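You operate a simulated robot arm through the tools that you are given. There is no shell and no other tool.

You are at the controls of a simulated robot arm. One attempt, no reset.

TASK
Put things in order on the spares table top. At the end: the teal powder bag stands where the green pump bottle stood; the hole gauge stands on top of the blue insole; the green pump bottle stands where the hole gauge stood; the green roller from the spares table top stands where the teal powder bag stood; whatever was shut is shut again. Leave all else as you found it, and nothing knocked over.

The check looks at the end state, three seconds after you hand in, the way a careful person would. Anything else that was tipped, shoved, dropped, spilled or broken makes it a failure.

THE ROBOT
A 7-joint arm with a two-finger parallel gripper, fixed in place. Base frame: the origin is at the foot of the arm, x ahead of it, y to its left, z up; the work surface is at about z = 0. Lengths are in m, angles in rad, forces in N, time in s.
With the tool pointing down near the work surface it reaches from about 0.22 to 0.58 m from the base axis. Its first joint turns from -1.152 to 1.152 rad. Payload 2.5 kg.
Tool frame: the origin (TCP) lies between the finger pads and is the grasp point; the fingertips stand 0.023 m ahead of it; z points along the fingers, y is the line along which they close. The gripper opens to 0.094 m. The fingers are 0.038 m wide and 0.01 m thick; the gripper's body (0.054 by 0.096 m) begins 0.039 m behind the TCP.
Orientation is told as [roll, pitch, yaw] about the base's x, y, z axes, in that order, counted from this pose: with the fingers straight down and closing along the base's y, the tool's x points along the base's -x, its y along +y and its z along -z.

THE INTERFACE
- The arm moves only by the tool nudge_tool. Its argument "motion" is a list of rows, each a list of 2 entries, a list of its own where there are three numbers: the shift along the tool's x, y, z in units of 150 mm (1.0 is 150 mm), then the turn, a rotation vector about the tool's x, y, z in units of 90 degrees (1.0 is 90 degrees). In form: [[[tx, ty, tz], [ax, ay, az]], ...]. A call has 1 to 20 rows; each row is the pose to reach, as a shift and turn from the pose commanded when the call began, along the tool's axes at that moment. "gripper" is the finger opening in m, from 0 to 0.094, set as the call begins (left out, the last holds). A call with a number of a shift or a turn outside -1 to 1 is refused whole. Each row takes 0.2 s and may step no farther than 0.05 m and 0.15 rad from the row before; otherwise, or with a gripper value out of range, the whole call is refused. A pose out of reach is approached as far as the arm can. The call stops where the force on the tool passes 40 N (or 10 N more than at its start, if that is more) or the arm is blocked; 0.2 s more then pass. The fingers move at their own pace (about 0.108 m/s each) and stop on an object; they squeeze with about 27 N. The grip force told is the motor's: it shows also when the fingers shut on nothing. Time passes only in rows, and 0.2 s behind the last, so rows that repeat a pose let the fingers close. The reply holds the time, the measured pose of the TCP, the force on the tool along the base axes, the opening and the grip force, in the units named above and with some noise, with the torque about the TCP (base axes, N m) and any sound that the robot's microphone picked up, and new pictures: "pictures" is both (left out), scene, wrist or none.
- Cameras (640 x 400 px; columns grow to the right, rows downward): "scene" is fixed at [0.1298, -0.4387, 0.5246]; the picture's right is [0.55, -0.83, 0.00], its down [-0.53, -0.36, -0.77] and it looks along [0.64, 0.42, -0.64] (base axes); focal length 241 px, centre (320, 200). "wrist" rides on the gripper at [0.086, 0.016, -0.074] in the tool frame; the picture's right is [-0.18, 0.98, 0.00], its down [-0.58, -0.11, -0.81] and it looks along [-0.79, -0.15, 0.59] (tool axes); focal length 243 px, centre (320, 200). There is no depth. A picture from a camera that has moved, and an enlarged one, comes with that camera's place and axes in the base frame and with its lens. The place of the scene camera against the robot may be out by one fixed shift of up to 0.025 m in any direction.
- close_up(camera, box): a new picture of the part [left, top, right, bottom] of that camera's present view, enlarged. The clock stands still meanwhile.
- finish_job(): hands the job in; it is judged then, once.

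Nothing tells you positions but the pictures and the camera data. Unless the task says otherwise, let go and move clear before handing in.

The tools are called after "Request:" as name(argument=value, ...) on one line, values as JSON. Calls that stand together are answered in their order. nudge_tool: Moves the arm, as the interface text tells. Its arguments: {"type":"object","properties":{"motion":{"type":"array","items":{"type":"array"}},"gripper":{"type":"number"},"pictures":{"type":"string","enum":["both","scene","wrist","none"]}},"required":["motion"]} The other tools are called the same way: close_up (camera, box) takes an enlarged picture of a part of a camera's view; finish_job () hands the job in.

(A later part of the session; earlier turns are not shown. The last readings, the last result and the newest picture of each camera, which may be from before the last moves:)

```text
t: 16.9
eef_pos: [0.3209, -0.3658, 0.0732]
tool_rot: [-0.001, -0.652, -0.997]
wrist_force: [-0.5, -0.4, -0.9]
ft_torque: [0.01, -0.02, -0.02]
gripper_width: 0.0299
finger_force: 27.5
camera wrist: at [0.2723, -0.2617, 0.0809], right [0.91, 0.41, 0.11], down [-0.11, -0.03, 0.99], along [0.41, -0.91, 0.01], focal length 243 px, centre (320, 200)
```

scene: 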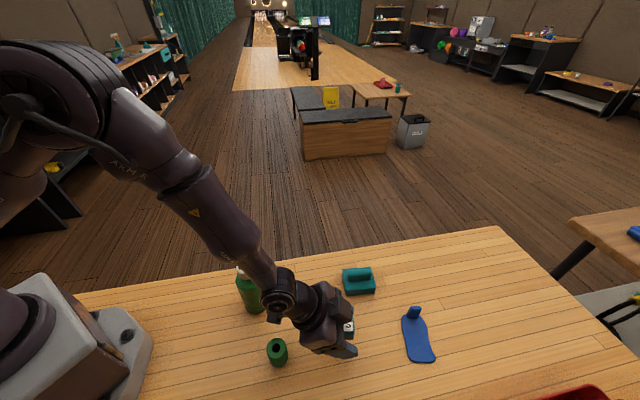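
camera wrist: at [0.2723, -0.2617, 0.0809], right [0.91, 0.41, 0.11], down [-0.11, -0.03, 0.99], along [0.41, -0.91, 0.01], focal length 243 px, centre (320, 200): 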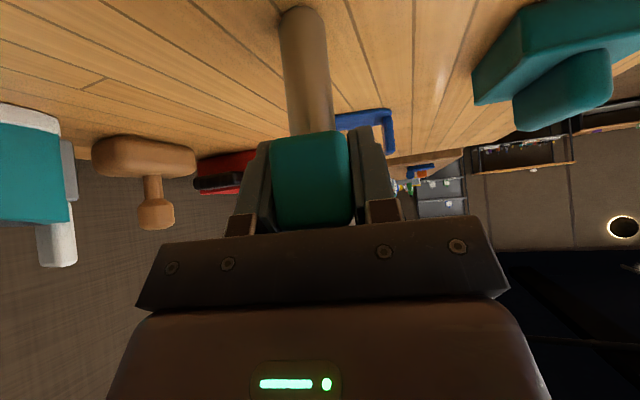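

Gripped at 0.030 m width. I lift it straight up 6 cm.

Request:
nudge_tool(motion=[[[-0.04, 0, -0.053], [0, 0, 0]], [[-0.121, 0, -0.159], [0, 0, 0]], [[-0.182, 0, -0.238], [0, 0, 0]], [[-0.243, 0, -0.318], [0, 0, 0]]])

Request:
close_up(camera="scene", box=[240, 250, 400, 370])

```text
t: 17.9
eef_pos: [0.3178, -0.3654, 0.1353]
tool_rot: [0.001, -0.653, -0.997]
wrist_force: [0.0, 0.4, -1.3]
ft_torque: [-0.02, -0.01, 0.01]
gripper_width: 0.0299
finger_force: 27.0
camera wrist: at [0.27, -0.2611, 0.1418], right [0.91, 0.41, 0.11], down [-0.11, -0.03, 0.99], along [0.41, -0.91, 0.01], focal length 243 px, centre (320, 200)
```

scene: 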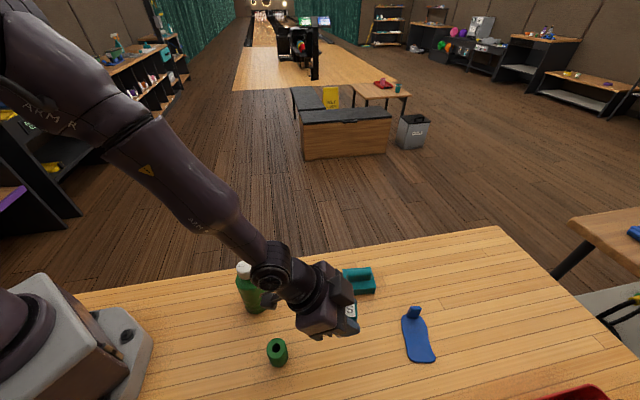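
wrist: 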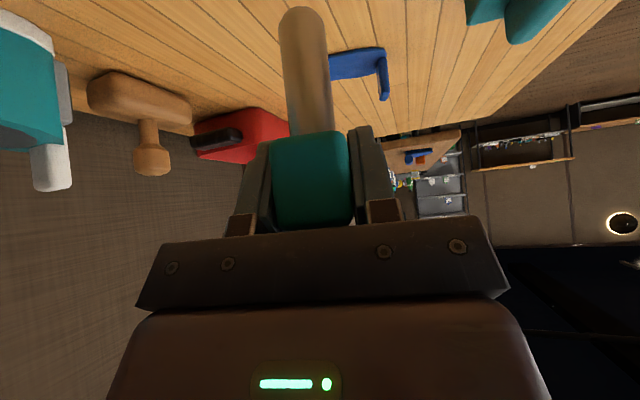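

```text
3.33 times, centred on (320, 310) of scene
camera zoom: at [0.1298, -0.4387, 0.5246], right [0.55, -0.83, 0.0], down [-0.53, -0.36, -0.77], along [0.64, 0.42, -0.64], focal length 805 px, centre (320, -167)
```

zoom: 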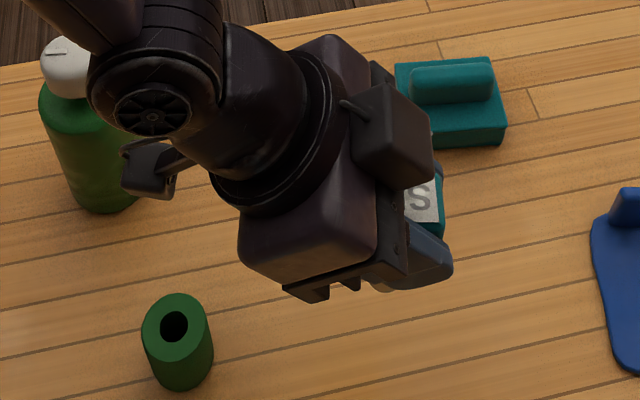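

The gauge is lifted cleanly and hasn't shifted in the grip. I carry it over to the heel half of the insole at this height, keeping clear of the tab.

Request:
nudge_tool(motion=[[[-0.14, 0.002, 0.107], [0, 0, 0]], [[-0.279, 0.005, 0.213], [0, 0, 0]], [[-0.418, 0.007, 0.32], [0, 0, 0]], [[-0.558, 0.009, 0.427], [0, 0, 0]], [[-0.697, 0.012, 0.533], [0, 0, 0]], [[-0.837, 0.014, 0.64], [0, 0, 0]], [[-0.837, 0.014, 0.64], [0, 0, 0]]])

Request:
close_up(camera="scene", box=[340, 260, 480, 370])

Request:
close_up(camera="wrist", box=[220, 0, 440, 150])

```text
t: 19.4
eef_pos: [0.4069, -0.4945, 0.1337]
tool_rot: [-0.001, -0.652, -0.998]
wrist_force: [0.3, -0.4, -1.1]
ft_torque: [0.0, -0.05, 0.0]
gripper_width: 0.0297
finger_force: 27.2
camera wrist: at [0.3587, -0.3908, 0.1413], right [0.91, 0.41, 0.11], down [-0.11, -0.03, 0.99], along [0.41, -0.91, 0.01], focal length 243 px, centre (320, 200)
```

scene: 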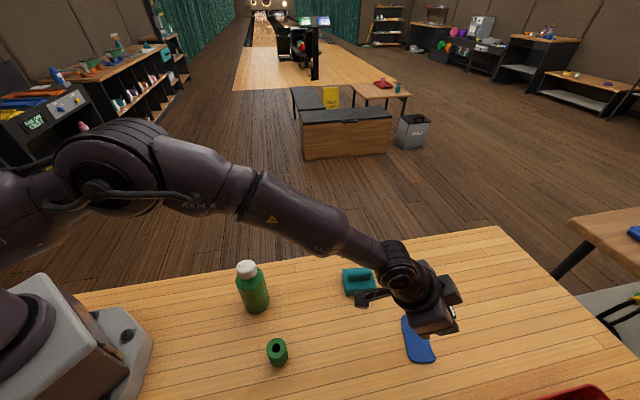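
wrist: 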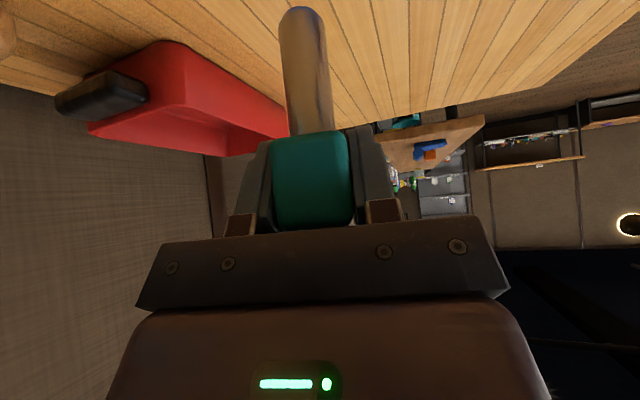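

```text
3.64 times, centred on (410, 315) of scene
camera zoom: at [0.1298, -0.4387, 0.5246], right [0.55, -0.83, 0.0], down [-0.53, -0.36, -0.77], along [0.64, 0.42, -0.64], focal length 878 px, centre (-7, -218)
```

zoom: 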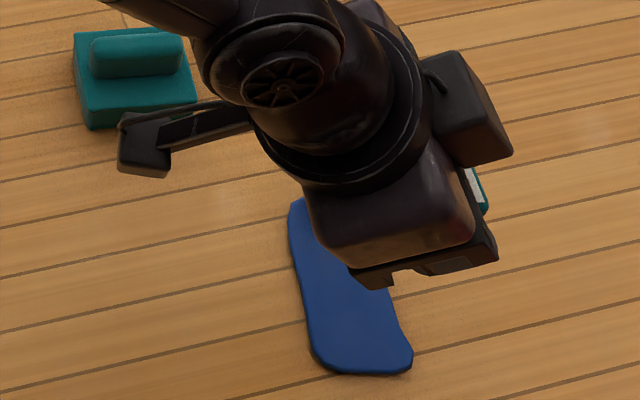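

```text
2.67 times, centred on (330, 75) of wrist
camera zoom: at [0.3587, -0.3908, 0.1413], right [0.91, 0.41, 0.11], down [-0.11, -0.03, 0.99], along [0.41, -0.91, 0.01], focal length 647 px, centre (293, 533)
```

zoom: 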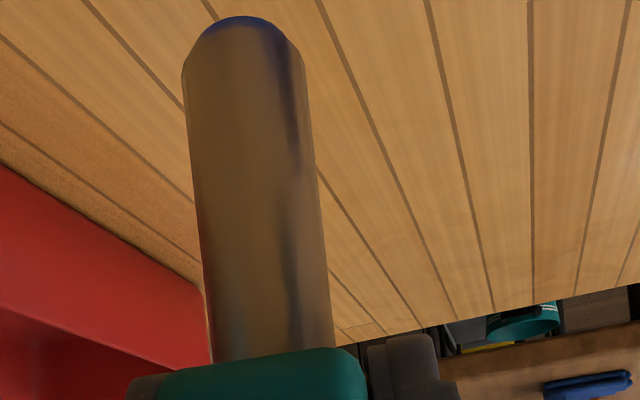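

The blue reflection on the stem's tip confirms it is over the insole. I lower to about 1 cm above it and check.

Request:
nudge_tool(motion=[[[0.051, 0, 0.066], [0, 0, 0]], [[0.101, 0, 0.132], [0, 0, 0]], [[0.152, 0, 0.199], [0, 0, 0]], [[0.203, 0, 0.265], [0, 0, 0]], [[0.203, 0, 0.265], [0, 0, 0]]])

Request:
close_up(camera="scene", box=[340, 260, 480, 370])

Request:
close_up(camera="wrist", box=[220, 0, 440, 150])

```text
t: 20.6
eef_pos: [0.4062, -0.4955, 0.0835]
tool_rot: [0.001, -0.654, -0.999]
wrist_force: [0.5, -0.3, -1.0]
ft_torque: [-0.01, 0.02, 0.03]
gripper_width: 0.0299
finger_force: 26.9
camera wrist: at [0.3587, -0.3903, 0.0903], right [0.91, 0.41, 0.11], down [-0.11, -0.03, 0.99], along [0.41, -0.91, 0.01], focal length 243 px, centre (320, 200)
```

scene: 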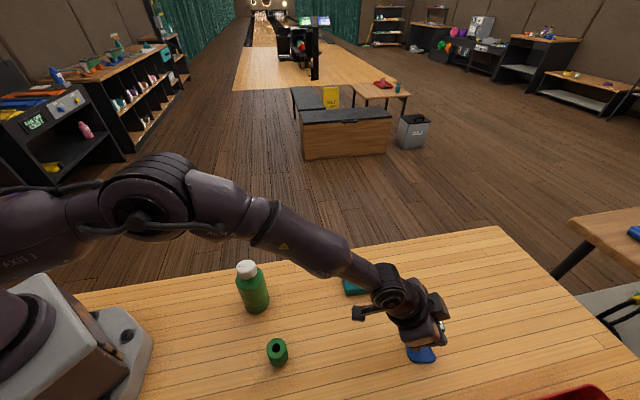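
wrist: 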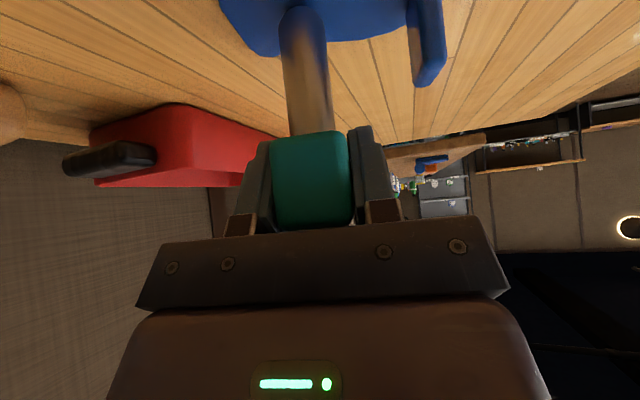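

```text
3.64 times, centred on (410, 315) of scene
camera zoom: at [0.1298, -0.4387, 0.5246], right [0.55, -0.83, 0.0], down [-0.53, -0.36, -0.77], along [0.64, 0.42, -0.64], focal length 878 px, centre (-7, -218)
```

zoom: 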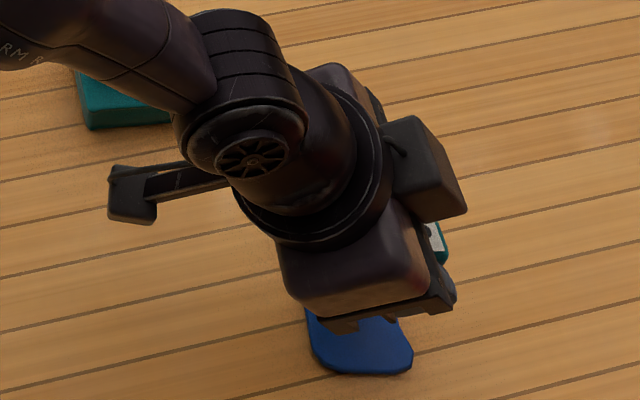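

```text
2.67 times, centred on (330, 75) of wrist
camera zoom: at [0.3587, -0.3903, 0.0903], right [0.91, 0.41, 0.11], down [-0.11, -0.03, 0.99], along [0.41, -0.91, 0.01], focal length 647 px, centre (293, 533)
```

zoom: 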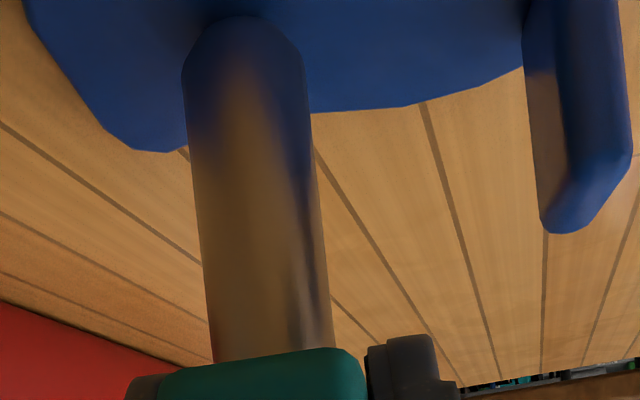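

The stem is above the heel half of the insole with margins on all sides. I ease down in small steps, watching the force.

Request:
nudge_tool(motion=[[[-0.013, 0, 0.019], [0, 0, 0]], [[-0.005, 0, 0.037], [0, 0, 0]], [[-0.005, 0, 0.037], [0, 0, 0]]], pictures="none")

Request:
nudge_tool(motion=[[[0.004, 0, 0.0053], [0, 0, 0]], [[0.004, 0, 0.0053], [0, 0, 0]]], pictures="none")

Request:
nudge_tool(motion=[[[0.004, 0, 0.0053], [0, 0, 0]], [[0.004, 0, 0.0053], [0, 0, 0]]], pictures="none")

```text
t: 21.4
eef_pos: [0.409, -0.498, 0.0798]
tool_rot: [0.0, -0.653, -0.998]
wrist_force: [0.2, -0.6, -2.2]
ft_torque: [0.01, -0.01, 0.0]
gripper_width: 0.0299
finger_force: 27.3
```

```text
t: 22.1
eef_pos: [0.4092, -0.4987, 0.0786]
tool_rot: [0.001, -0.655, -0.997]
wrist_force: [0.7, 0.0, -0.1]
ft_torque: [0.0, -0.01, -0.03]
gripper_width: 0.0299
finger_force: 27.1
```

```text
t: 22.6
eef_pos: [0.4089, -0.4996, 0.0786]
tool_rot: [0.001, -0.657, -0.999]
wrist_force: [1.0, 0.8, 3.6]
ft_torque: [0.08, -0.09, 0.02]
gripper_width: 0.0296
finger_force: 26.8
```

Contact reached at about 4 N. I open the fingers slightly to release it.

Request:
nudge_tool(motion=[[[0, 0, 0], [0, 0, 0]], [[0, 0, 0], [0, 0, 0]]], gripper=0.046)

Request:
close_up(camera="wrist", box=[200, 0, 440, 230])

```text
t: 23.2
eef_pos: [0.4083, -0.4989, 0.0782]
tool_rot: [0.0, -0.654, -0.998]
wrist_force: [-0.4, -0.9, -0.1]
ft_torque: [0.0, 0.0, -0.03]
gripper_width: 0.046
finger_force: 0.0
camera wrist: at [0.3607, -0.395, 0.0846], right [0.91, 0.41, 0.11], down [-0.11, -0.03, 0.99], along [0.41, -0.91, 0.01], focal length 243 px, centre (320, 200)
```

scene: 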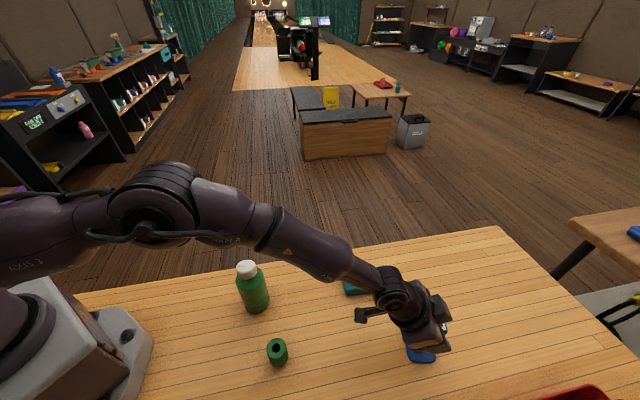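
wrist: 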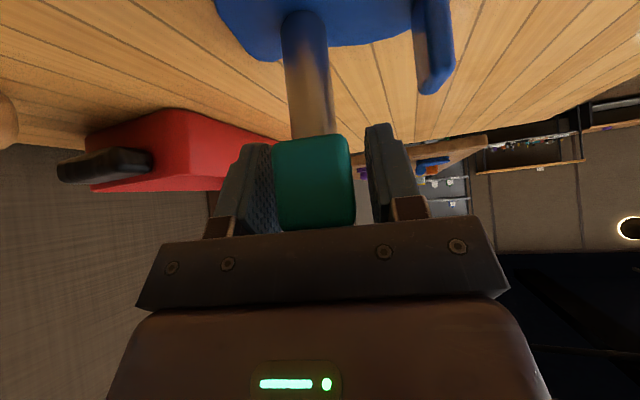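

```text
1.74 times, centred on (320, 115) of wrist
camera zoom: at [0.3607, -0.395, 0.0846], right [0.91, 0.41, 0.11], down [-0.11, -0.03, 0.99], along [0.41, -0.91, 0.01], focal length 422 px, centre (320, 348)
```

zoom: 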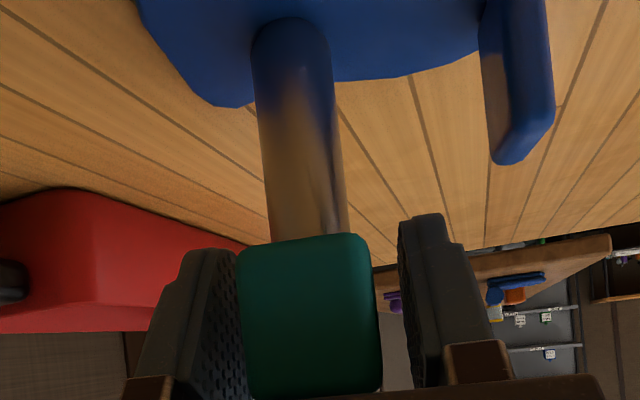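

The gauge stands by itself on the insole. I widen a touch and withdraw straight up.

Request:
nudge_tool(motion=[[[0, 0, 0], [0, 0, 0]], [[-0.02, 0, -0.026], [0, 0, 0]], [[-0.06, 0, -0.08], [0, 0, 0]], [[-0.14, 0, -0.183], [0, 0, 0]], [[-0.24, 0, -0.314], [0, 0, 0]], [[-0.34, 0, -0.445], [0, 0, 0]], [[-0.44, 0, -0.576], [0, 0, 0]]], gripper=0.054)

Request:
close_up(camera="scene", box=[340, 260, 480, 370])

Request:
close_up(camera="wrist", box=[200, 0, 440, 150])

```text
t: 24.9
eef_pos: [0.4087, -0.4997, 0.1874]
tool_rot: [0.0, -0.654, -0.999]
wrist_force: [-0.1, 0.4, -0.1]
ft_torque: [-0.01, 0.0, 0.01]
gripper_width: 0.0539
finger_force: 0.1
camera wrist: at [0.3618, -0.3951, 0.1944], right [0.91, 0.41, 0.11], down [-0.11, -0.03, 0.99], along [0.41, -0.91, 0.01], focal length 243 px, centre (320, 200)
```

scene: 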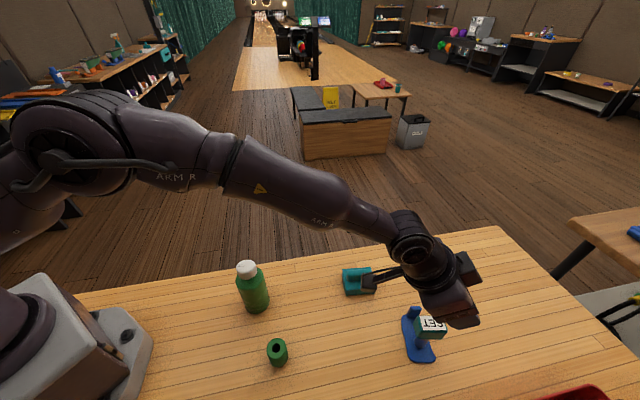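
wrist: 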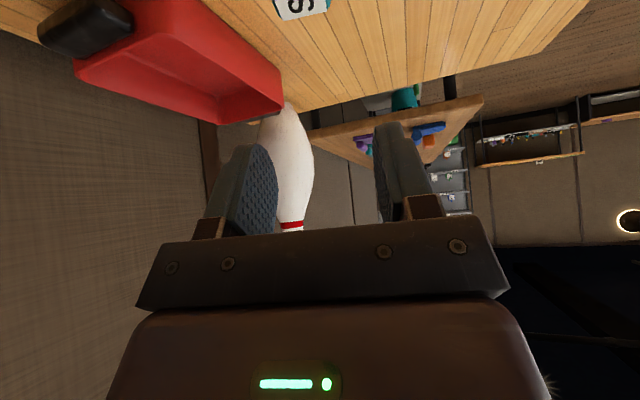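

```text
3.64 times, centred on (410, 315) of scene
camera zoom: at [0.1298, -0.4387, 0.5246], right [0.55, -0.83, 0.0], down [-0.53, -0.36, -0.77], along [0.64, 0.42, -0.64], focal length 878 px, centre (-7, -218)
```

zoom: 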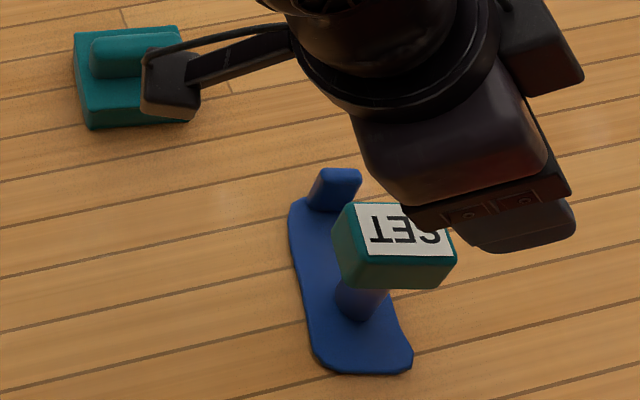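

```text
2.67 times, centred on (320, 75) of wrist
camera zoom: at [0.3618, -0.3951, 0.1944], right [0.91, 0.41, 0.11], down [-0.11, -0.03, 0.99], along [0.41, -0.91, 0.01], focal length 647 px, centre (320, 533)
```

zoom: 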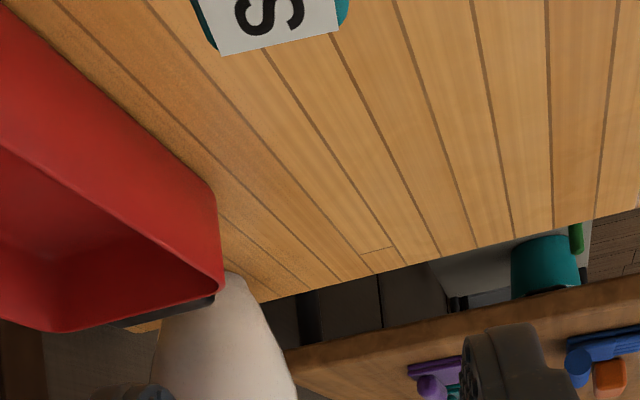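

The gauge stands on the insole; its lean in the picture matches the perspective. Next is the bottle: I back away and bring the tool vertical above it.

Request:
nudge_tool(motion=[[[0.175, 0.063, -0.192], [0, 0, 0]], [[0.351, 0.127, -0.385], [0, 0, 0]], [[0.526, 0.19, -0.577], [0, 0, 0]]], pictures="none")

Request:
nudge_tool(motion=[[[0.175, 0.063, -0.192], [0, 0, 0]], [[0.351, 0.127, -0.385], [0, 0, 0]], [[0.526, 0.19, -0.577], [0, 0, 0]]], pictures="none", gripper=0.085)

Request:
nudge_tool(motion=[[[0.105, 0.038, -0.115], [0, 0.083, 0]], [[0.21, 0.076, -0.231], [0, 0.167, 0]], [[0.316, 0.114, -0.346], [0, 0.25, 0]], [[0.421, 0.152, -0.462], [0, 0.333, 0]], [[0.526, 0.19, -0.577], [0, 0.416, 0]]])

Request:
close_up(camera="scene", box=[220, 250, 460, 390])

```text
t: 25.6
eef_pos: [0.3701, -0.3862, 0.2079]
tool_rot: [0.001, -0.655, -0.998]
wrist_force: [0.4, 0.1, -0.4]
ft_torque: [-0.02, 0.0, -0.02]
gripper_width: 0.0539
finger_force: 0.1
```

```text
t: 26.4
eef_pos: [0.3284, -0.2766, 0.226]
tool_rot: [0.001, -0.654, -0.999]
wrist_force: [0.3, 0.6, 0.7]
ft_torque: [0.01, 0.0, -0.03]
gripper_width: 0.0852
finger_force: 0.1
```

```text
t: 27.6
eef_pos: [0.2921, -0.1604, 0.2485]
tool_rot: [0.0, -0.001, -0.999]
wrist_force: [0.5, -0.6, 0.5]
ft_torque: [-0.02, -0.02, 0.0]
gripper_width: 0.0851
finger_force: 0.0
camera wrist: at [0.2598, -0.0813, 0.3236], right [0.93, 0.38, 0.0], down [0.22, -0.55, 0.81], along [0.3, -0.75, -0.59], focal length 243 px, centre (320, 200)
```

scene: 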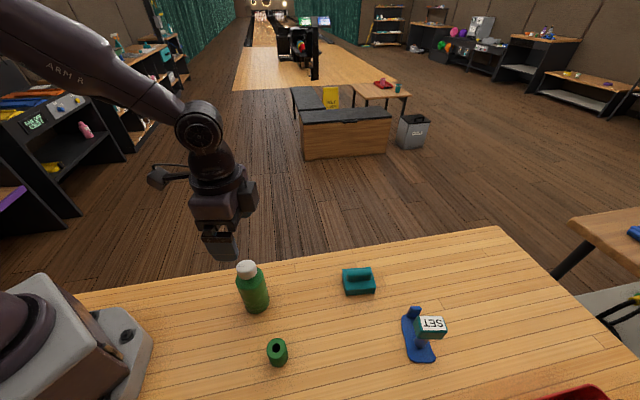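
wrist: 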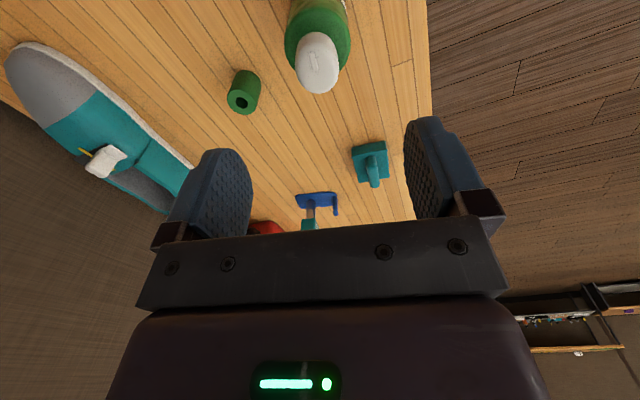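

```text
2.67 times, centred on (340, 320) of scene
camera zoom: at [0.1298, -0.4387, 0.5246], right [0.55, -0.83, 0.0], down [-0.53, -0.36, -0.77], along [0.64, 0.42, -0.64], focal length 644 px, centre (267, -120)
```

zoom: 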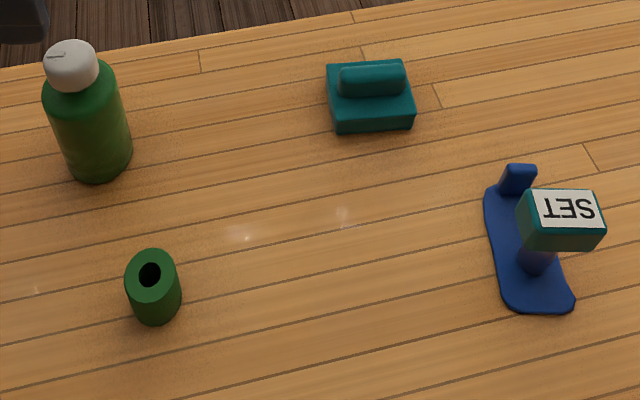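

The table looks right: the gauge is on the insole and nothing else has moved. I zoom on the bottle cap to centre the grasp.

Request:
close_up(camera="wrist", box=[260, 0, 380, 110])

```text
3.64 times, centred on (320, 55) of wrist
camera zoom: at [0.2598, -0.0813, 0.3236], right [0.93, 0.38, 0.0], down [0.22, -0.55, 0.81], along [0.3, -0.75, -0.59], focal length 882 px, centre (320, 727)
```

zoom: 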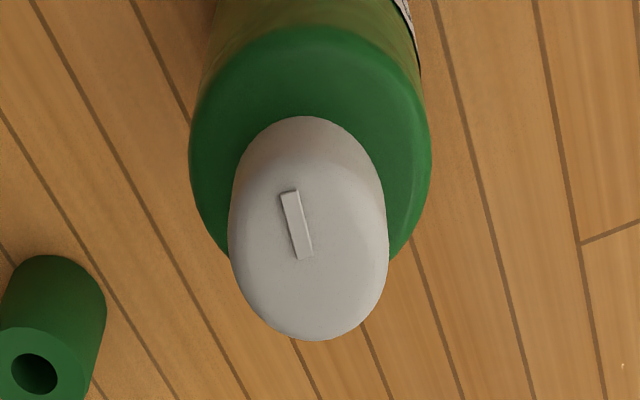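

The bottle axis is at about (0.2915,-0.163), right under the tool. I descend with the fingers wide, stopping at z≈0.113 to check palm clearance over the cap.

Request:
nudge_tool(motion=[[[-0.013, -0.013, 0.18], [0, 0, 0]], [[-0.013, -0.013, 0.36], [0, 0, 0]], [[-0.013, -0.013, 0.54], [0, 0, 0]], [[-0.013, -0.013, 0.72], [0, 0, 0]], [[-0.013, -0.013, 0.9], [0, 0, 0]], [[-0.013, -0.013, 0.9], [0, 0, 0]]])

Request:
close_up(camera="wrist", box=[160, 0, 480, 240])

Request:
close_up(camera="scene", box=[180, 220, 320, 330])

```text
t: 29.1
eef_pos: [0.2907, -0.167, 0.1135]
tool_rot: [0.0, -0.001, -0.999]
wrist_force: [0.0, -0.7, -0.5]
ft_torque: [0.0, -0.03, 0.01]
gripper_width: 0.0849
finger_force: 0.1
camera wrist: at [0.2589, -0.0851, 0.1886], right [0.93, 0.38, 0.0], down [0.22, -0.55, 0.81], along [0.31, -0.75, -0.59], focal length 243 px, centre (320, 200)
```

scene: 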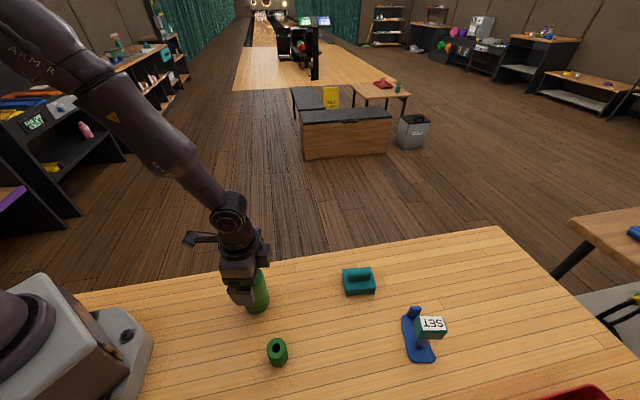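
wrist: 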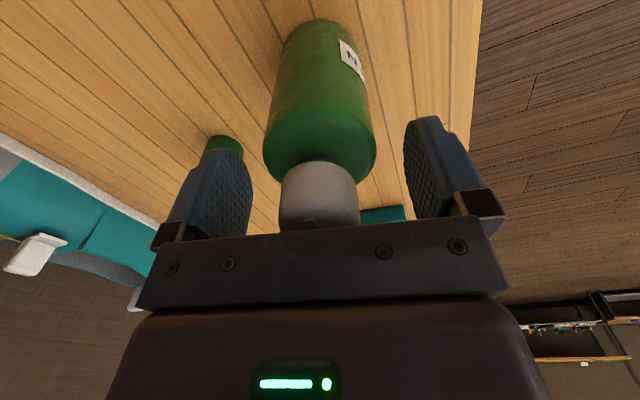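

```text
1.67 times, centred on (320, 120) of wrist
camera zoom: at [0.2589, -0.0851, 0.1886], right [0.93, 0.38, 0.0], down [0.22, -0.55, 0.81], along [0.31, -0.75, -0.59], focal length 404 px, centre (320, 333)
```

zoom: 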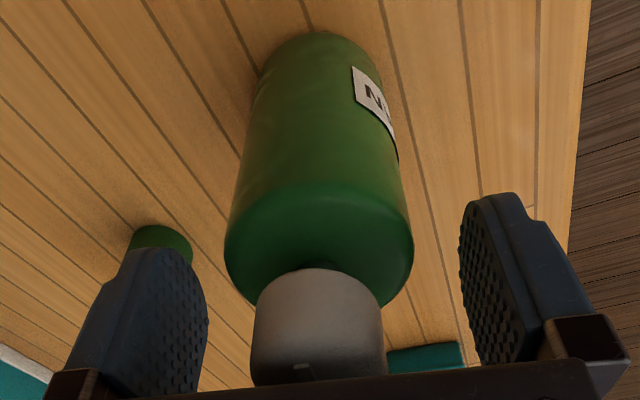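

```text
3.64 times, centred on (250, 275) of scene
camera zoom: at [0.1298, -0.4387, 0.5246], right [0.55, -0.83, 0.0], down [-0.53, -0.36, -0.77], along [0.64, 0.42, -0.64], focal length 878 px, centre (574, -73)
```

zoom: 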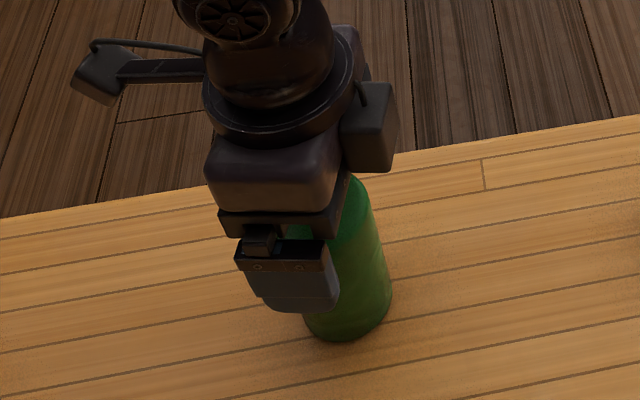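

The bottle is centred between the fingers, and the palm has about 9 mm over the cap. I lower 5 mm more and close.

Request:
nudge_tool(motion=[[[0, 0, 0.015], [0, 0, 0]], [[0, 0, 0.033], [0, 0, 0]]], pictures="none")

Request:
nudge_tool(motion=[[[0, 0, 0], [0, 0, 0]], [[0, 0, 0], [0, 0, 0]], [[0, 0, 0], [0, 0, 0]], [[0, 0, 0], [0, 0, 0]]], gripper=0.0)

Request:
close_up(camera="wrist", box=[160, 0, 480, 240])

```text
t: 29.6
eef_pos: [0.2916, -0.1648, 0.1087]
tool_rot: [-0.001, 0.001, -0.998]
wrist_force: [0.3, -0.2, 0.5]
ft_torque: [0.02, 0.01, -0.02]
gripper_width: 0.0851
finger_force: 0.0
```

```text
t: 30.6
eef_pos: [0.2922, -0.1658, 0.1094]
tool_rot: [0.0, -0.001, -0.999]
wrist_force: [0.3, -0.7, 0.1]
ft_torque: [0.02, -0.04, -0.02]
gripper_width: 0.054
finger_force: 27.1
camera wrist: at [0.2593, -0.0842, 0.1842], right [0.93, 0.38, 0.0], down [0.22, -0.55, 0.81], along [0.3, -0.75, -0.59], focal length 243 px, centre (320, 200)
```

scene: 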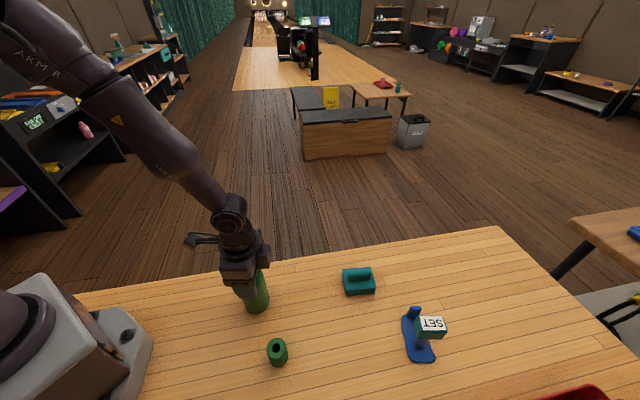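
wrist: 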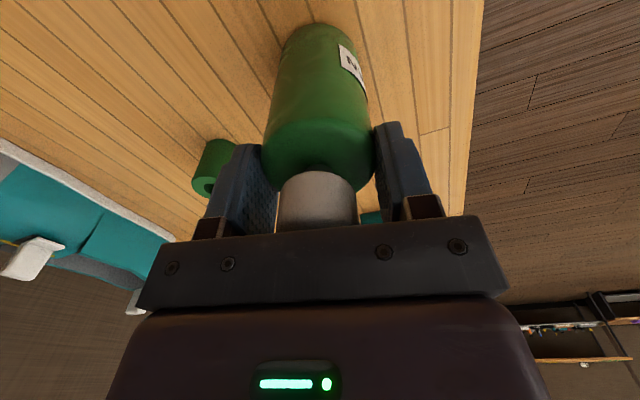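

```text
1.67 times, centred on (320, 120) of wrist
camera zoom: at [0.2593, -0.0842, 0.1842], right [0.93, 0.38, 0.0], down [0.22, -0.55, 0.81], along [0.3, -0.75, -0.59], focal length 404 px, centre (320, 333)
```

zoom: 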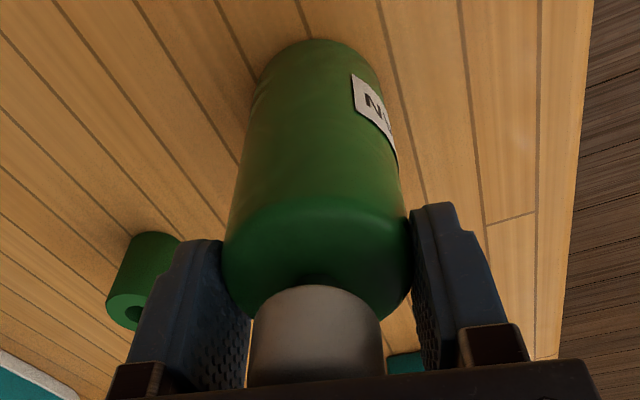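

Gripped at 0.054 m. I lift it 5 cm, then carry it toward the gauge's old spot (0.3195,-0.363).

Request:
nudge_tool(motion=[[[0, 0, -0.05], [0, 0, 0]], [[0, 0, -0.14], [0, 0, 0]], [[0, 0, -0.24], [0, 0, 0]], [[0, 0, -0.333], [0, 0, 0]]], pictures="wrist")

Request:
nudge_tool(motion=[[[-0.122, -0.056, 0], [0, 0, 0]], [[-0.244, -0.112, 0], [0, 0, 0]], [[-0.366, -0.167, 0], [0, 0, 0]], [[-0.488, -0.223, 0], [0, 0, 0]], [[-0.61, -0.279, 0], [0, 0, 0]]], pictures="none")

Request:
nudge_tool(motion=[[[-0.122, -0.056, 0], [0, 0, 0]], [[-0.244, -0.112, 0], [0, 0, 0]], [[-0.366, -0.167, 0], [0, 0, 0]], [[-0.488, -0.223, 0], [0, 0, 0]], [[-0.61, -0.279, 0], [0, 0, 0]], [[-0.61, -0.279, 0], [0, 0, 0]]])

```text
t: 31.6
eef_pos: [0.2927, -0.1657, 0.1583]
tool_rot: [-0.001, -0.002, -0.999]
wrist_force: [-0.3, 0.5, -1.6]
ft_torque: [-0.01, -0.02, -0.03]
gripper_width: 0.0338
finger_force: 26.5
camera wrist: at [0.2593, -0.0845, 0.2332], right [0.93, 0.38, 0.0], down [0.22, -0.55, 0.81], along [0.3, -0.75, -0.59], focal length 243 px, centre (320, 200)
```

wrist: 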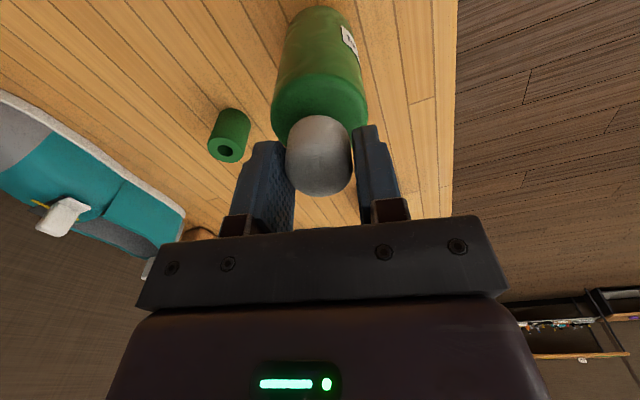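

```text
t: 32.9
eef_pos: [0.3077, -0.2636, 0.1579]
tool_rot: [0.0, 0.001, -0.998]
wrist_force: [-0.8, 0.4, -2.0]
ft_torque: [-0.03, -0.02, -0.02]
gripper_width: 0.0338
finger_force: 27.0
```

```text
t: 34.2
eef_pos: [0.3185, -0.3634, 0.1597]
tool_rot: [0.002, 0.0, -0.998]
wrist_force: [0.5, 0.5, -1.8]
ft_torque: [0.03, -0.03, 0.0]
gripper_width: 0.0339
finger_force: 26.8
camera wrist: at [0.2871, -0.2831, 0.234], right [0.93, 0.38, 0.0], down [0.22, -0.55, 0.81], along [0.3, -0.75, -0.59], focal length 243 px, centre (320, 200)
```

scene: 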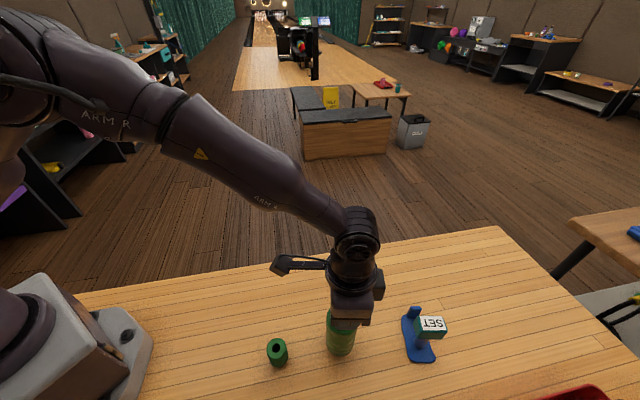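
wrist: 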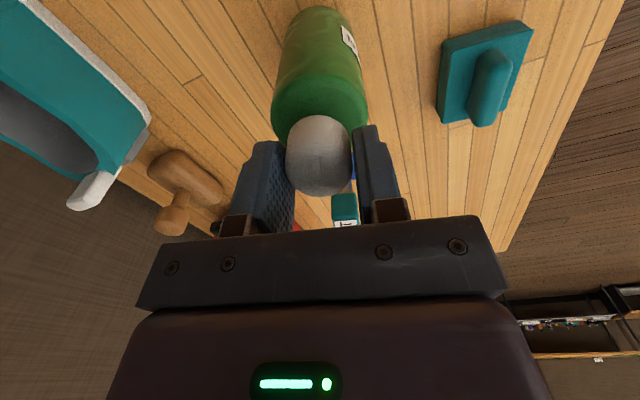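

The fingers slid up off the shoulder during the lift and now hold the bottle by its cap (width 0.034 m). It hangs upright about 1 cm above the table at the target. I check closely before setting it down.

Request:
close_up(camera="scene", box=[290, 270, 400, 370])

Request:
close_up(camera="wrist", box=[200, 0, 440, 230])

```text
4.00 times, centred on (345, 320) of scene
camera zoom: at [0.1298, -0.4387, 0.5246], right [0.55, -0.83, 0.0], down [-0.53, -0.36, -0.77], along [0.64, 0.42, -0.64], focal length 966 px, centre (220, -280)
```

zoom: 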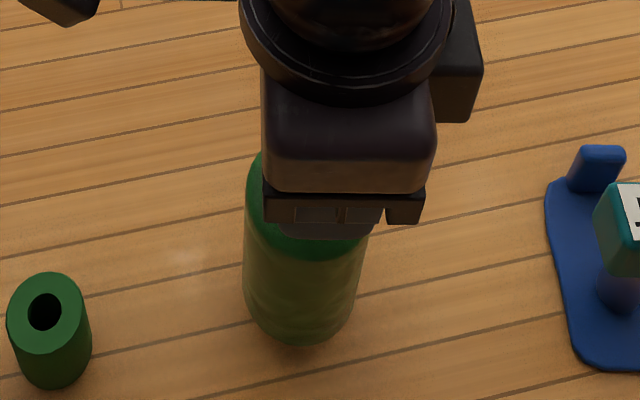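

```text
1.74 times, centred on (320, 115) of wrist
camera zoom: at [0.2871, -0.2831, 0.234], right [0.93, 0.38, 0.0], down [0.22, -0.55, 0.81], along [0.3, -0.75, -0.59], focal length 422 px, centre (320, 348)
```

zoom: 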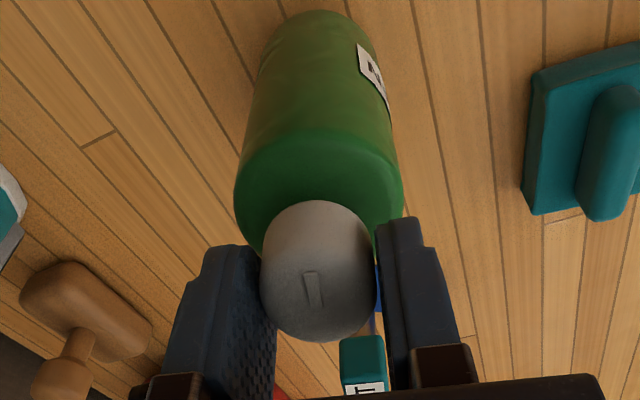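

The bottle hangs straight, with its bottom within about 2 mm of the target. I lower gently until contact.

Request:
nudge_tool(motion=[[[0, 0, 0.02], [0, 0, 0]], [[0, 0, 0.04], [0, 0, 0]], [[0, 0, 0.04], [0, 0, 0]]], pictures="none")

Request:
nudge_tool(motion=[[[0, 0, 0.01], [0, 0, 0]], [[0, 0, 0.02], [0, 0, 0]], [[0, 0, 0.02], [0, 0, 0]]], pictures="none")

Request:
nudge_tool(motion=[[[0, 0, 0.0067], [0, 0, 0]], [[0, 0, 0.0067], [0, 0, 0]]], pictures="wrist")

```text
t: 35.0
eef_pos: [0.3208, -0.3629, 0.1538]
tool_rot: [-0.001, 0.0, -0.999]
wrist_force: [-1.1, 0.5, -1.5]
ft_torque: [0.01, 0.01, 0.0]
gripper_width: 0.034
finger_force: 27.3
```

```text
t: 35.9
eef_pos: [0.3221, -0.3612, 0.1497]
tool_rot: [0.0, 0.0, -0.999]
wrist_force: [0.5, -0.8, -1.5]
ft_torque: [-0.03, -0.02, -0.02]
gripper_width: 0.0338
finger_force: 27.0
```

```text
t: 36.5
eef_pos: [0.3213, -0.3615, 0.1491]
tool_rot: [-0.001, -0.001, -1.0]
wrist_force: [0.3, -0.1, -2.4]
ft_torque: [-0.02, 0.01, 0.0]
gripper_width: 0.0336
finger_force: 27.0
camera wrist: at [0.2887, -0.2814, 0.2247], right [0.93, 0.38, 0.0], down [0.22, -0.55, 0.81], along [0.3, -0.75, -0.59], focal length 243 px, centre (320, 200)
```

wrist: 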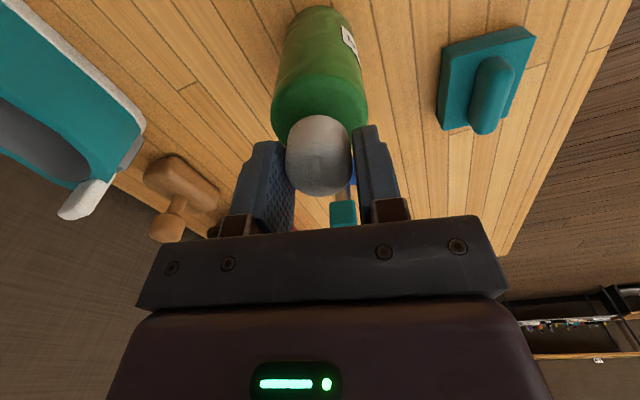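

It is still hanging, so I continue down in 1.5 mm steps.

Request:
nudge_tool(motion=[[[0, 0, 0.01], [0, 0, 0]], [[0, 0, 0.01], [0, 0, 0]]], pictures="none")

Request:
nudge_tool(motion=[[[0, 0, 0.01], [0, 0, 0]], [[0, 0, 0.01], [0, 0, 0]]], pictures="none")

Request:
nudge_tool(motion=[[[0, 0, 0.01], [0, 0, 0]], [[0, 0, 0.01], [0, 0, 0]]], pictures="none")

```text
t: 37.0
eef_pos: [0.3214, -0.3637, 0.1481]
tool_rot: [0.0, -0.001, -0.997]
wrist_force: [-0.5, 0.2, -2.4]
ft_torque: [0.03, 0.01, 0.01]
gripper_width: 0.0339
finger_force: 27.0
```

```text
t: 37.6
eef_pos: [0.3209, -0.3651, 0.1469]
tool_rot: [0.001, 0.001, -0.998]
wrist_force: [-0.2, -0.5, -2.0]
ft_torque: [-0.02, 0.0, -0.02]
gripper_width: 0.0339
finger_force: 26.7
```

```text
t: 38.2
eef_pos: [0.321, -0.3645, 0.1432]
tool_rot: [0.0, -0.002, -0.996]
wrist_force: [-0.6, 0.4, -0.1]
ft_torque: [0.09, 0.05, -0.03]
gripper_width: 0.0338
finger_force: 27.6
```

Contact is starting; one more small step.

Request:
nudge_tool(motion=[[[0, 0, 0.006], [0, 0, 0]], [[0, 0, 0.006], [0, 0, 0]]], pictures="wrist")

Request:
close_up(camera="scene", box=[290, 270, 400, 370])

```text
t: 38.9
eef_pos: [0.3218, -0.3644, 0.1442]
tool_rot: [0.0, -0.001, -0.999]
wrist_force: [0.5, 1.3, 8.9]
ft_torque: [0.41, 0.09, 0.04]
gripper_width: 0.0339
finger_force: 26.4
camera wrist: at [0.2886, -0.2837, 0.2195], right [0.93, 0.38, 0.0], down [0.22, -0.55, 0.81], along [0.31, -0.75, -0.59], focal length 243 px, centre (320, 200)
```

wrist: 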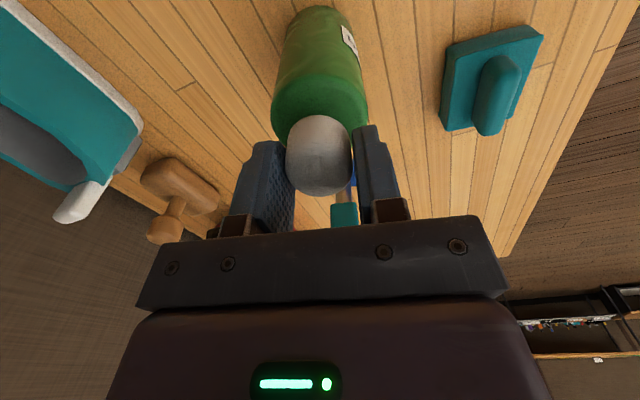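

```text
4.00 times, centred on (345, 320) of scene
camera zoom: at [0.1297, -0.4386, 0.5246], right [0.55, -0.83, 0.0], down [-0.53, -0.36, -0.77], along [0.64, 0.42, -0.64], focal length 966 px, centre (220, -280)
```

zoom: 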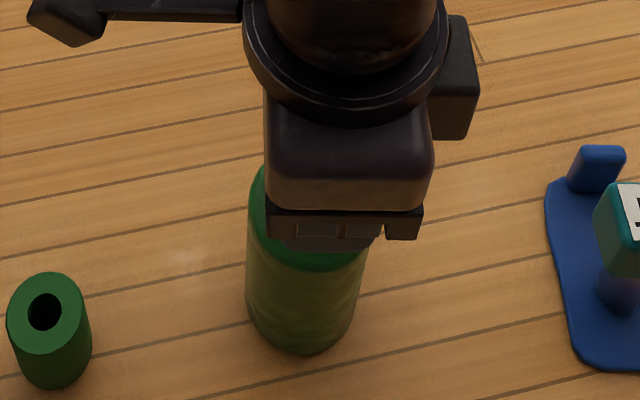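

It rests on the table with about 9 N of contact. I release the cap.

Request:
nudge_tool(motion=[[[0, 0, 0], [0, 0, 0]], [[0, 0, 0], [0, 0, 0]]], gripper=0.056, pictures="wrist")

Request:
nudge_tool(motion=[[[0, 0, -0.05], [0, 0, 0]], [[0, 0, -0.2], [0, 0, 0]], [[0, 0, -0.45], [0, 0, 0]], [[0, 0, -0.7], [0, 0, 0]]])

Request:
close_up(camera="scene", box=[250, 260, 450, 385])

Request:
close_up(camera="wrist", box=[260, 0, 420, 120])

```text
t: 39.5
eef_pos: [0.3201, -0.3635, 0.1443]
tool_rot: [-0.001, 0.001, -0.997]
wrist_force: [-0.6, -0.1, 0.4]
ft_torque: [-0.03, -0.01, -0.02]
gripper_width: 0.0561
finger_force: 0.2
camera wrist: at [0.2882, -0.2836, 0.2187], right [0.93, 0.38, 0.0], down [0.22, -0.55, 0.81], along [0.3, -0.75, -0.59], focal length 243 px, centre (320, 200)
```

wrist: 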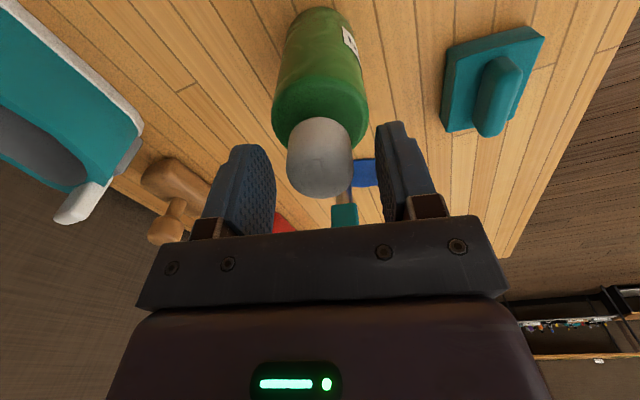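

```text
t: 40.5
eef_pos: [0.3189, -0.3633, 0.2504]
tool_rot: [0.002, 0.0, -0.999]
wrist_force: [-1.2, -0.5, -1.2]
ft_torque: [-0.03, 0.02, -0.01]
gripper_width: 0.0558
finger_force: 0.1
camera wrist: at [0.2864, -0.2829, 0.3248], right [0.93, 0.38, 0.0], down [0.22, -0.55, 0.81], along [0.3, -0.75, -0.59], focal length 243 px, centre (320, 200)
```

scene: 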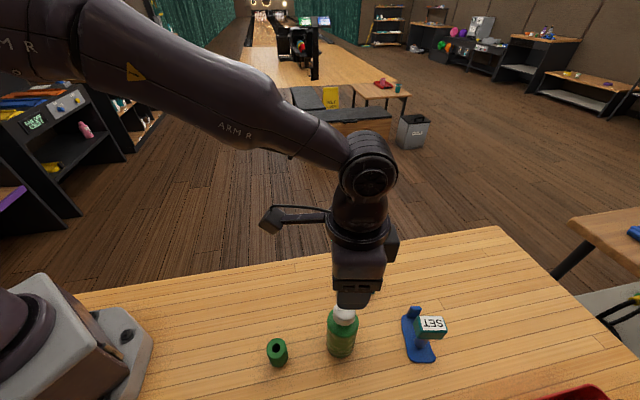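
wrist: 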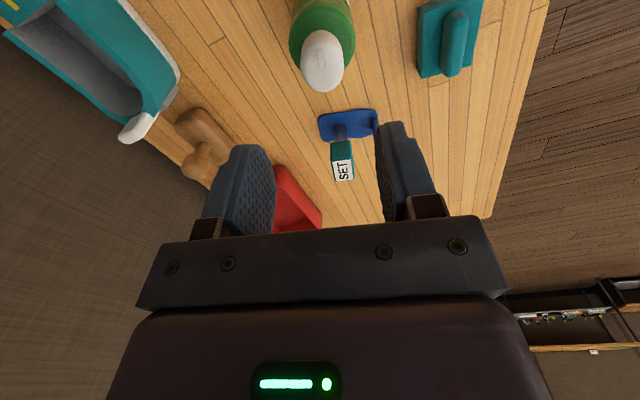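

```text
3.20 times, centred on (350, 322) of scene
camera zoom: at [0.1298, -0.4387, 0.5246], right [0.55, -0.83, 0.0], down [-0.53, -0.36, -0.77], along [0.64, 0.42, -0.64], focal length 773 px, centre (224, -192)
```

zoom: 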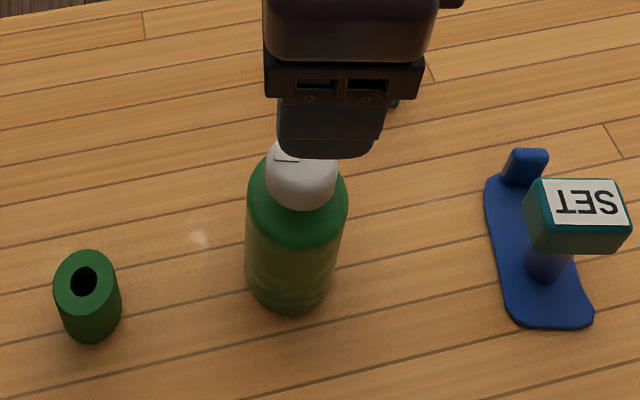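

```text
3.33 times, centred on (340, 60) of wrist
camera zoom: at [0.2864, -0.2829, 0.3248], right [0.93, 0.38, 0.0], down [0.22, -0.55, 0.81], along [0.3, -0.75, -0.59], focal length 809 px, centre (253, 667)
```

zoom: 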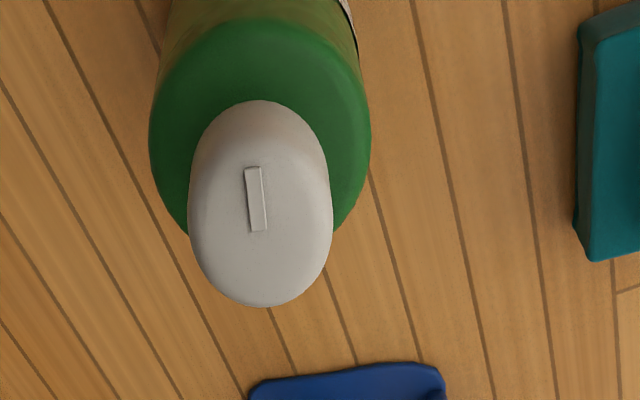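

The bottle stands upright in the gauge's old place. Now the bag: I move above its ridge with yaw -0.92.

Request:
nudge_tool(motion=[[[-0.072, 0.18, 0.133], [0, 0, -0.01]], [[-0.143, 0.36, 0.267], [0, 0, -0.02]], [[-0.215, 0.539, 0.4], [0, 0, -0.03]], [[-0.286, 0.719, 0.533], [0, 0, -0.04]], [[-0.358, 0.899, 0.667], [0, 0, -0.05]], [[-0.358, 0.899, 0.667], [0, 0, -0.05]]], gripper=0.05)

Request:
close_up(camera="wrist", box=[230, 0, 410, 130])

```text
t: 41.9
eef_pos: [0.4651, -0.3373, 0.1485]
tool_rot: [0.002, 0.0, -0.921]
wrist_force: [0.0, 0.0, 0.9]
ft_torque: [0.03, -0.03, 0.0]
gripper_width: 0.05
finger_force: 0.0
camera wrist: at [0.4262, -0.2592, 0.2238], right [0.89, 0.45, 0.0], down [0.27, -0.53, 0.81], along [0.36, -0.72, -0.59], focal length 243 px, centre (320, 200)
```

scene: 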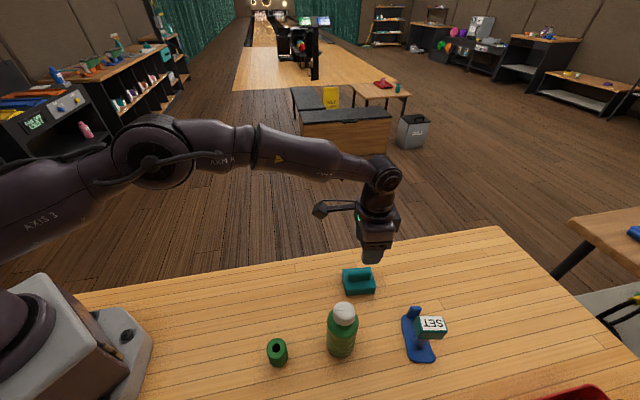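
wrist: 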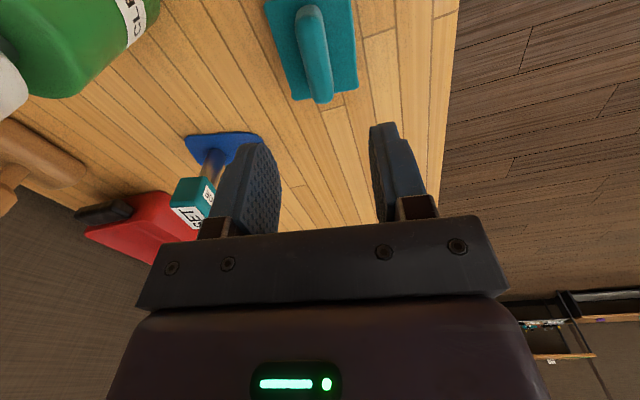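

```text
3.08 times, centred on (320, 65) of wrist
camera zoom: at [0.4262, -0.2592, 0.2238], right [0.89, 0.45, 0.0], down [0.27, -0.53, 0.81], along [0.36, -0.72, -0.59], focal length 746 px, centre (320, 615)
```

zoom: 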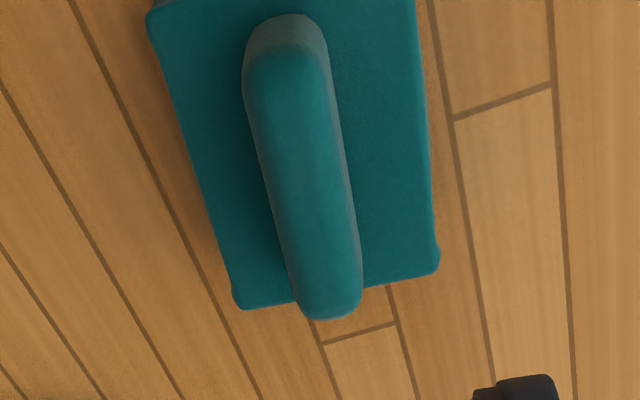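

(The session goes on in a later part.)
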